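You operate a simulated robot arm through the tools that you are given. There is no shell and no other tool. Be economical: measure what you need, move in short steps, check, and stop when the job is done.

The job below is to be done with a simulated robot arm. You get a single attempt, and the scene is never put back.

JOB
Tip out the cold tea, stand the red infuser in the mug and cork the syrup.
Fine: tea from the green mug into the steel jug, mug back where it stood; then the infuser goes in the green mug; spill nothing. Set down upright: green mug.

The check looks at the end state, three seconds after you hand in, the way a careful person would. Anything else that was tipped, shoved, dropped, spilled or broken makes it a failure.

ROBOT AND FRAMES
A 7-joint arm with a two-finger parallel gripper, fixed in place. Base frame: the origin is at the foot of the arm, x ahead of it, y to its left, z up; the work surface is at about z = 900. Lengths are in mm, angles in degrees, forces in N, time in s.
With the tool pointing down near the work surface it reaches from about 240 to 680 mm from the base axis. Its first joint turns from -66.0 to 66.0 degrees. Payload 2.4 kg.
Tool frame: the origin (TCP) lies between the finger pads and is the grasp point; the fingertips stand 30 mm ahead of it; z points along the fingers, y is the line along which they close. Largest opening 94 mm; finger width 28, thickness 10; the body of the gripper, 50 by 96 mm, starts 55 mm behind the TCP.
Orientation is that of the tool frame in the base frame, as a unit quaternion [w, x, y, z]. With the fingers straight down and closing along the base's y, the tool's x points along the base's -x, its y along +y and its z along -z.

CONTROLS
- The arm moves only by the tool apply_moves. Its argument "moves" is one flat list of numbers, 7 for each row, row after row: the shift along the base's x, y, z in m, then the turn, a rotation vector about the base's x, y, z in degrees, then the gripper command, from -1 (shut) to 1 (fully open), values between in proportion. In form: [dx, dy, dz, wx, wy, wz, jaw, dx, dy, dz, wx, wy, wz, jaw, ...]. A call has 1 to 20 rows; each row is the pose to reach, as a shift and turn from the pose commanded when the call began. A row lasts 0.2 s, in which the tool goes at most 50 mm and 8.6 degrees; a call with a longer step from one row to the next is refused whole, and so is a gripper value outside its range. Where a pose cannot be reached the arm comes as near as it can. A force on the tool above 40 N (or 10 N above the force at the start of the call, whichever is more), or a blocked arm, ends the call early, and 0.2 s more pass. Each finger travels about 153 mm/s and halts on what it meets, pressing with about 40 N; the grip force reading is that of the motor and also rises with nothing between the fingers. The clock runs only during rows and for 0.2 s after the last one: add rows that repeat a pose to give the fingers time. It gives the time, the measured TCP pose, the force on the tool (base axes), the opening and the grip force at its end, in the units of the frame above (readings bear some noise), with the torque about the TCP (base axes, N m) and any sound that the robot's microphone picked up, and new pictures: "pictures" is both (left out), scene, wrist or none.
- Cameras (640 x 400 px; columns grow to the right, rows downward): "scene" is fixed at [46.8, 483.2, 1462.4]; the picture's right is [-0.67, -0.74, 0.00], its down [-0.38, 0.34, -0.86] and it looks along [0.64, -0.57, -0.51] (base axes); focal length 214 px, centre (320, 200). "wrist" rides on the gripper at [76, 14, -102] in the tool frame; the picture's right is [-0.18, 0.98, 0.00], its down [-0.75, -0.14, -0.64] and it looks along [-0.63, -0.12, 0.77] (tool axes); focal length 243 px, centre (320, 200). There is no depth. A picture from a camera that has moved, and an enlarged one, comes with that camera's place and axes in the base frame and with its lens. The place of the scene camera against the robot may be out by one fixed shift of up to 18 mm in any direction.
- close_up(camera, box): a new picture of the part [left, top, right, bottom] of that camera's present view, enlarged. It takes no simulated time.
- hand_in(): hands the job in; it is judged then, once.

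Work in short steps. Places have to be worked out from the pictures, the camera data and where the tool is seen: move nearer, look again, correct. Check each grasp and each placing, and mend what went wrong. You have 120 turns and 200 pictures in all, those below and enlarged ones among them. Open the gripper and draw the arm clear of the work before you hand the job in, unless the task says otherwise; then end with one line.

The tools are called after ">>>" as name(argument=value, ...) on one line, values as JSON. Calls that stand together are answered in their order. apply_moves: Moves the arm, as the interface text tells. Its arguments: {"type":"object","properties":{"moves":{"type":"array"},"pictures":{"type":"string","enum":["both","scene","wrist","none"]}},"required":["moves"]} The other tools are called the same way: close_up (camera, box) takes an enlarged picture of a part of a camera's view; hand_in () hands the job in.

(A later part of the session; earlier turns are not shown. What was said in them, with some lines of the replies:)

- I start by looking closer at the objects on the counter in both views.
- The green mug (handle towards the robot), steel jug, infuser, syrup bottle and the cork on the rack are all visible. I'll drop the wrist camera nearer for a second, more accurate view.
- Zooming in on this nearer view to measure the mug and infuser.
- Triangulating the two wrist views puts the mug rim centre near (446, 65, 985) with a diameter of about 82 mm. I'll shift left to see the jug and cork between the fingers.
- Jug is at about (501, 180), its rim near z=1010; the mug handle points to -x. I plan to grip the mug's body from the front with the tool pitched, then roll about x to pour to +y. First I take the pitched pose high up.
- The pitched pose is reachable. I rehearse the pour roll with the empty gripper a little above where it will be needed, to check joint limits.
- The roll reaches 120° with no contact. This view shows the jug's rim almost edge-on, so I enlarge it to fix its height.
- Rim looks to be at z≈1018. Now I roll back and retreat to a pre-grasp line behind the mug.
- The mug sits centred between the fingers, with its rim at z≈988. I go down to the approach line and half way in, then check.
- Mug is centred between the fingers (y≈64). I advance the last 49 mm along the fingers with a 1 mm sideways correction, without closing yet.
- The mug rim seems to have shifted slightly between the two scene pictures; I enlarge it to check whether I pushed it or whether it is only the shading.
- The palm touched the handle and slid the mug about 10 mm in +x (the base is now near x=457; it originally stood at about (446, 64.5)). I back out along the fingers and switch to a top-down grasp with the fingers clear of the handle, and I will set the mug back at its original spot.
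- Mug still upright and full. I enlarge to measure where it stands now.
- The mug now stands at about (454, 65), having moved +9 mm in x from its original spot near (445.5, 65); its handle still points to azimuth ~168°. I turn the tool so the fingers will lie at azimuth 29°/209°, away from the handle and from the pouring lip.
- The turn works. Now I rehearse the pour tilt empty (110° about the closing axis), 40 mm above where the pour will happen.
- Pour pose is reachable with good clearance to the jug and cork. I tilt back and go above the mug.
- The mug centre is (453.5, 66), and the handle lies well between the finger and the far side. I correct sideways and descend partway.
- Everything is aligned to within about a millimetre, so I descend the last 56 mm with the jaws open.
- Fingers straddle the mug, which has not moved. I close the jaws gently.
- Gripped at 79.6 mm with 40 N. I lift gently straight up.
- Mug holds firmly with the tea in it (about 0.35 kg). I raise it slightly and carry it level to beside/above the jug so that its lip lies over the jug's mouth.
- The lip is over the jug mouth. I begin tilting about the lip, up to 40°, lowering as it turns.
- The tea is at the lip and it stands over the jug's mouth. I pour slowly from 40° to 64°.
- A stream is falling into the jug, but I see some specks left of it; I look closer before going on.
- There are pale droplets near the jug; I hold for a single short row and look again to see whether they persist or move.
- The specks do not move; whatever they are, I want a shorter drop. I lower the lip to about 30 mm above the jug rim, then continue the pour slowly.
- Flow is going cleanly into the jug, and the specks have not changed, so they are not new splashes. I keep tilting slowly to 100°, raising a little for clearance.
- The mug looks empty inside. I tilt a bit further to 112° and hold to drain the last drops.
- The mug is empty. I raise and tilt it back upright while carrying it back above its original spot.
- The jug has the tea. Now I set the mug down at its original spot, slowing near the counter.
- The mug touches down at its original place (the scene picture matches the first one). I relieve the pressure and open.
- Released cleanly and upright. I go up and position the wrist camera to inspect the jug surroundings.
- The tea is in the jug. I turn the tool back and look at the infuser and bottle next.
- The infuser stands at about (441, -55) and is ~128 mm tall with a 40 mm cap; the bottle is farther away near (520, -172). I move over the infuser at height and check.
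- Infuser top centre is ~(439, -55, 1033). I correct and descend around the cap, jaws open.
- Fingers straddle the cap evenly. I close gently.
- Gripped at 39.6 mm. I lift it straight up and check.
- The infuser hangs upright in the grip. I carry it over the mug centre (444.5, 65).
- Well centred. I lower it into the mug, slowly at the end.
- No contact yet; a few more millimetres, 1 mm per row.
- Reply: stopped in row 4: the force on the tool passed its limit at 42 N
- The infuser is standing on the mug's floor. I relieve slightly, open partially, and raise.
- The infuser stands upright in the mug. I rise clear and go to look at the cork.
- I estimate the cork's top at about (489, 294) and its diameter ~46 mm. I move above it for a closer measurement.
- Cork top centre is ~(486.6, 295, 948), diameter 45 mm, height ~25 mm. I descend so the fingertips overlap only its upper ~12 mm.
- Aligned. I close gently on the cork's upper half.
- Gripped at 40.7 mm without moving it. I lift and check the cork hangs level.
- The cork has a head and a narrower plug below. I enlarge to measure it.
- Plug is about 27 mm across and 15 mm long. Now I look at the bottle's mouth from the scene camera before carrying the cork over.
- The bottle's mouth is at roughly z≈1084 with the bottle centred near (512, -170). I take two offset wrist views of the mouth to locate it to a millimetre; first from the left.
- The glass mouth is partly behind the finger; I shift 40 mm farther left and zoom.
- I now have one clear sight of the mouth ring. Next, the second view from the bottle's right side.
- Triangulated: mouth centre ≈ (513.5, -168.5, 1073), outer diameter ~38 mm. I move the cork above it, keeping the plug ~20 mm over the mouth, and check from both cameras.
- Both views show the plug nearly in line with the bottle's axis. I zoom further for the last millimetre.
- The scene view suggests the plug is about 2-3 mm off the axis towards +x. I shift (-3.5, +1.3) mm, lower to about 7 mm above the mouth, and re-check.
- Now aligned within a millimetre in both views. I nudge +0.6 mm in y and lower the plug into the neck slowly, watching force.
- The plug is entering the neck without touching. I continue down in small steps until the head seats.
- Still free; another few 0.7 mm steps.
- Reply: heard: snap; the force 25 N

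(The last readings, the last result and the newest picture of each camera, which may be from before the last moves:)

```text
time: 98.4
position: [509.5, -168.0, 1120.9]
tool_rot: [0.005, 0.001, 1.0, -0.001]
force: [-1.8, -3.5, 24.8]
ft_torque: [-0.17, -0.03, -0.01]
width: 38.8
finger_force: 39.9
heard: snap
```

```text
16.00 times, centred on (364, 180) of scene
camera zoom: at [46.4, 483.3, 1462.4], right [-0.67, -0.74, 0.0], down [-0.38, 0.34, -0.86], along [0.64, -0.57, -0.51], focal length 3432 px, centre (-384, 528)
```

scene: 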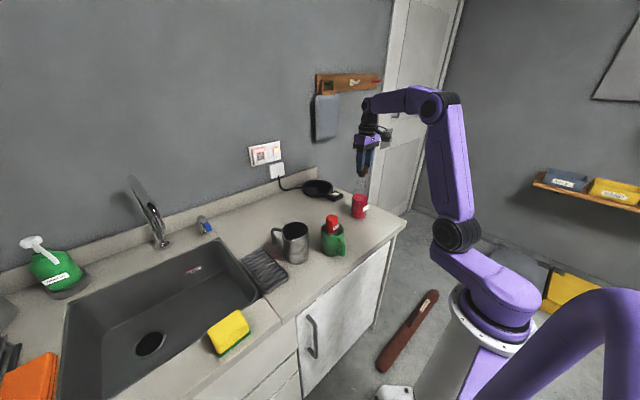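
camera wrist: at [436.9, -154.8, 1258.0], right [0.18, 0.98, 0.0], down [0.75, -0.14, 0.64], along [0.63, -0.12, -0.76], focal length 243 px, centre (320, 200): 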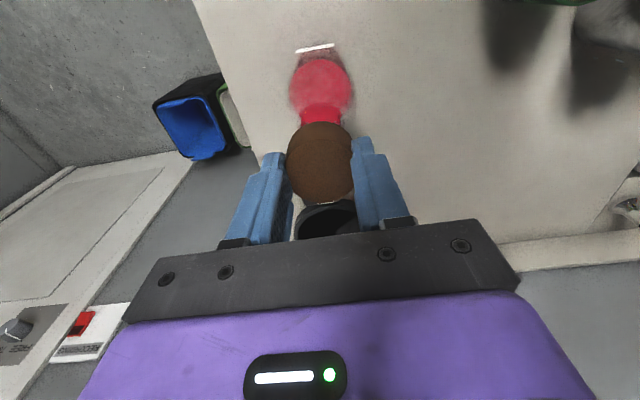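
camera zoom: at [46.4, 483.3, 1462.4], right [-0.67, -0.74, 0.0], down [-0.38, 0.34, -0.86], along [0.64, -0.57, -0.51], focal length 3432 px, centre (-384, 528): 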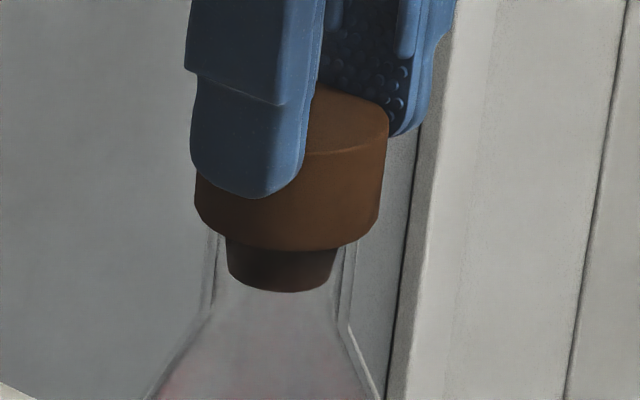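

Heard a snap with 25 N contact: the cork is seated. I relieve the pressure by under a millimetre and open.

>>> apply_moves(moves=[0, 0, 0.0007, 0, 0, 0, -1, 0, 0, 0.0007, 0, 0, 0, 0, 0, 0, 0.0007, 0, 0, 0, 0.2, 0, 0, 0.0007, 0, 0, 0, 0.4, 0, 0, 0.0007, 0, 0, 0, 0.6, 0, 0, 0.0007, 0, 0, 0, 0.6], pictures="none")

>>> close_up(camera="scene", box=[340, 165, 385, 225])

```text
time: 99.8
position: [509.0, -167.8, 1120.6]
tool_rot: [0.002, 0.0, 1.0, 0.0]
force: [-0.1, 0.7, 0.3]
ft_torque: [-0.04, 0.01, -0.02]
width: 75.4
finger_force: 0.1
```

```text
6.67 times, centred on (362, 195) of scene
camera zoom: at [46.8, 483.2, 1462.4], right [-0.67, -0.74, 0.0], down [-0.38, 0.34, -0.86], along [0.64, -0.57, -0.51], focal length 1430 px, centre (37, 233)
```

zoom: 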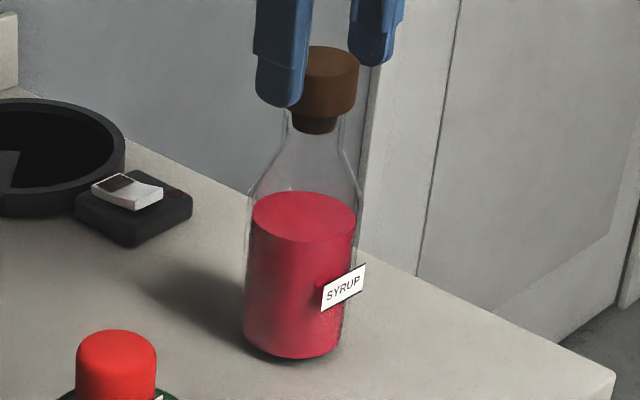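

The cork sits straight in the bottle. I raise straight up and retreat clear of the work.

>>> apply_moves(moves=[0, 0, 0.02, 0, 0, 0, 0.6, 0, 0, 0.05, 0, 0, 0, 0.8, 0, 0, 0.09, 0, 0, 0, 1, 0, 0, 0.13, 0, 0, 0, 1, -0.04, 0.02, 0.15, 0, 0, 0, 1, -0.08, 0.05, 0.16, 0, 0, 0, 1, -0.12, 0.09, 0.18, 0, 0, 0, 1, -0.16, 0.13, 0.19, 0, 0, 0, 1, -0.19, 0.165, 0.2, 0, 0, 0, 1, -0.19, 0.165, 0.2, 0, 0, 0, 1])

>>> close_up(camera="scene", box=[240, 165, 400, 285])

>>> close_up(camera="scene", box=[262, 210, 322, 265])

>>> close_up(camera="wrist", box=[260, 40, 500, 220])

```text
refused: row 6 steps farther than a row can; nothing moved
```

```text
3.33 times, centred on (320, 225) of scene
camera zoom: at [46.8, 483.2, 1462.4], right [-0.67, -0.74, 0.0], down [-0.38, 0.34, -0.86], along [0.64, -0.57, -0.51], focal length 715 px, centre (320, 117)
```

zoom: 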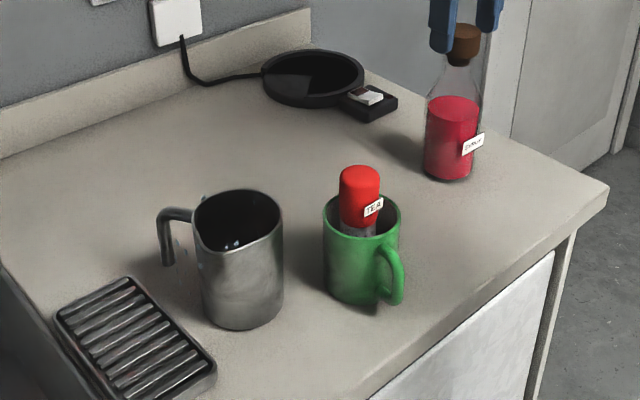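

```text
7.27 times, centred on (292, 238) of scene
camera zoom: at [46.8, 483.2, 1462.4], right [-0.67, -0.74, 0.0], down [-0.38, 0.34, -0.86], along [0.64, -0.57, -0.51], focal length 1560 px, centre (524, -73)
```

zoom: 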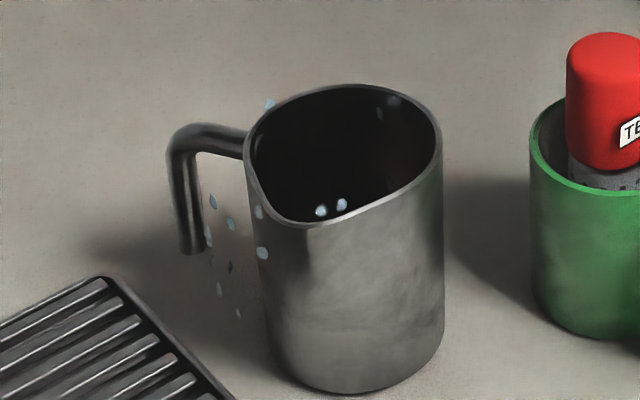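

```text
2.22 times, centred on (380, 130) of wrist
camera zoom: at [432.9, -152.8, 1222.4], right [0.18, 0.98, 0.0], down [0.75, -0.14, 0.64], along [0.63, -0.12, -0.76], focal length 539 px, centre (187, 356)
```

zoom: 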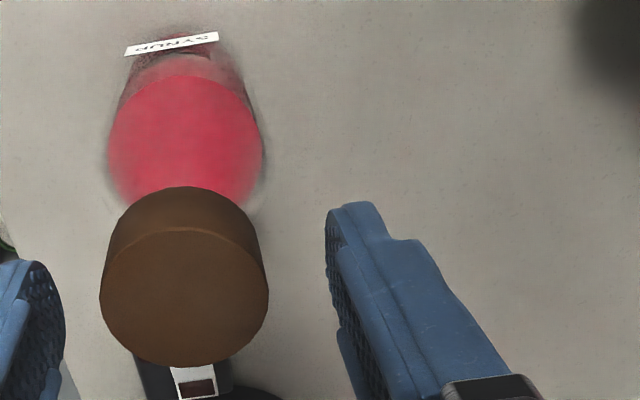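

That move was refused for one step that was too long; I redo it with shorter steps.

>>> apply_moves(moves=[0, 0, 0.02, 0, 0, 0, 0.6, 0, 0, 0.05, 0, 0, 0, 0.8, 0, 0, 0.09, 0, 0, 0, 1, 0, 0, 0.13, 0, 0, 0, 1, -0.03, 0.02, 0.14, 0, 0, 0, 1, -0.06, 0.045, 0.15, 0, 0, 0, 1, -0.09, 0.075, 0.16, 0, 0, 0, 1, -0.12, 0.105, 0.17, 0, 0, 0, 1, -0.15, 0.135, 0.18, 0, 0, 0, 1, -0.18, 0.165, 0.19, 0, 0, 0, 1, -0.18, 0.165, 0.19, 0, 0, 0, 1])

>>> close_up(camera="wrist", box=[220, 40, 500, 220])

>>> close_up(camera="scene", box=[300, 165, 400, 265])

```text
time: 102.2
position: [328.3, -0.6, 1311.2]
tool_rot: [0.002, 0.0, 1.0, 0.0]
force: [0.1, 0.2, -0.7]
ft_torque: [0.0, 0.0, -0.01]
width: 94.2
finger_force: 0.0
camera wrist: at [252.0, 13.4, 1412.6], right [0.18, 0.98, 0.0], down [0.75, -0.14, 0.64], along [0.63, -0.12, -0.77], focal length 243 px, centre (320, 200)
```

scene: 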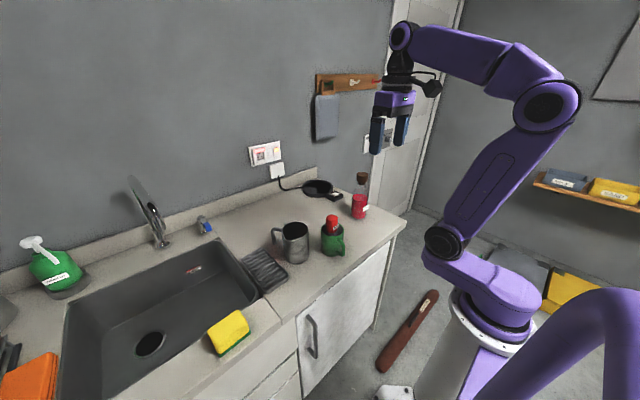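
wrist: 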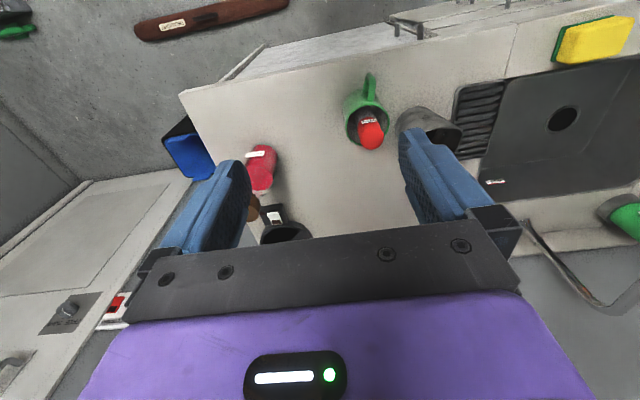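

```text
2.22 times, centred on (360, 130) of wrist
camera zoom: at [252.0, 13.4, 1412.6], right [0.18, 0.98, 0.0], down [0.75, -0.14, 0.64], along [0.63, -0.12, -0.77], focal length 539 px, centre (231, 356)
```

zoom: 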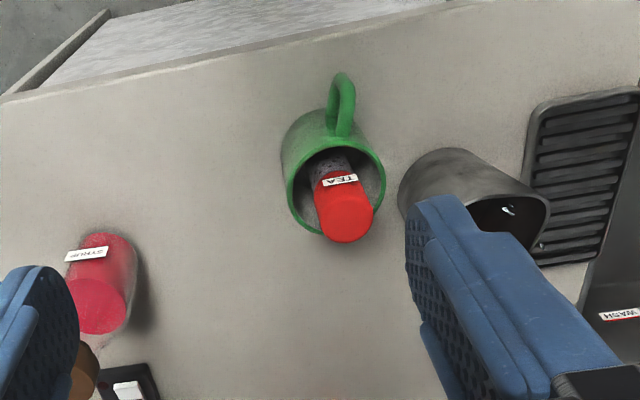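

```text
4.00 times, centred on (350, 215) of scene
camera zoom: at [46.8, 483.2, 1462.4], right [-0.67, -0.74, 0.0], down [-0.38, 0.34, -0.86], along [0.64, -0.57, -0.51], focal length 858 px, centre (200, 140)
```

zoom: 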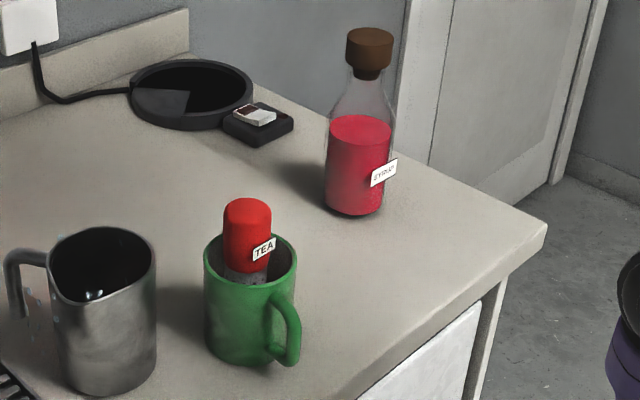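

Everything is in place: the mug is upright at its original spot with the infuser standing in it, the syrup is corked, and the arm is clear with the gripper open. I hand in.

>>> hand_in()

```text
The job is handed in.
```

The tea is in the steel jug, the green mug is upright to within a few millimetres of where it stood (I nudged it about 9 mm on a first grasp try and corrected for that) with the red infuser standing in it, and the syrup is corked; pale specks appeared around the jug during the pour and stayed, and I could not rule out that they are small splashes of tea.
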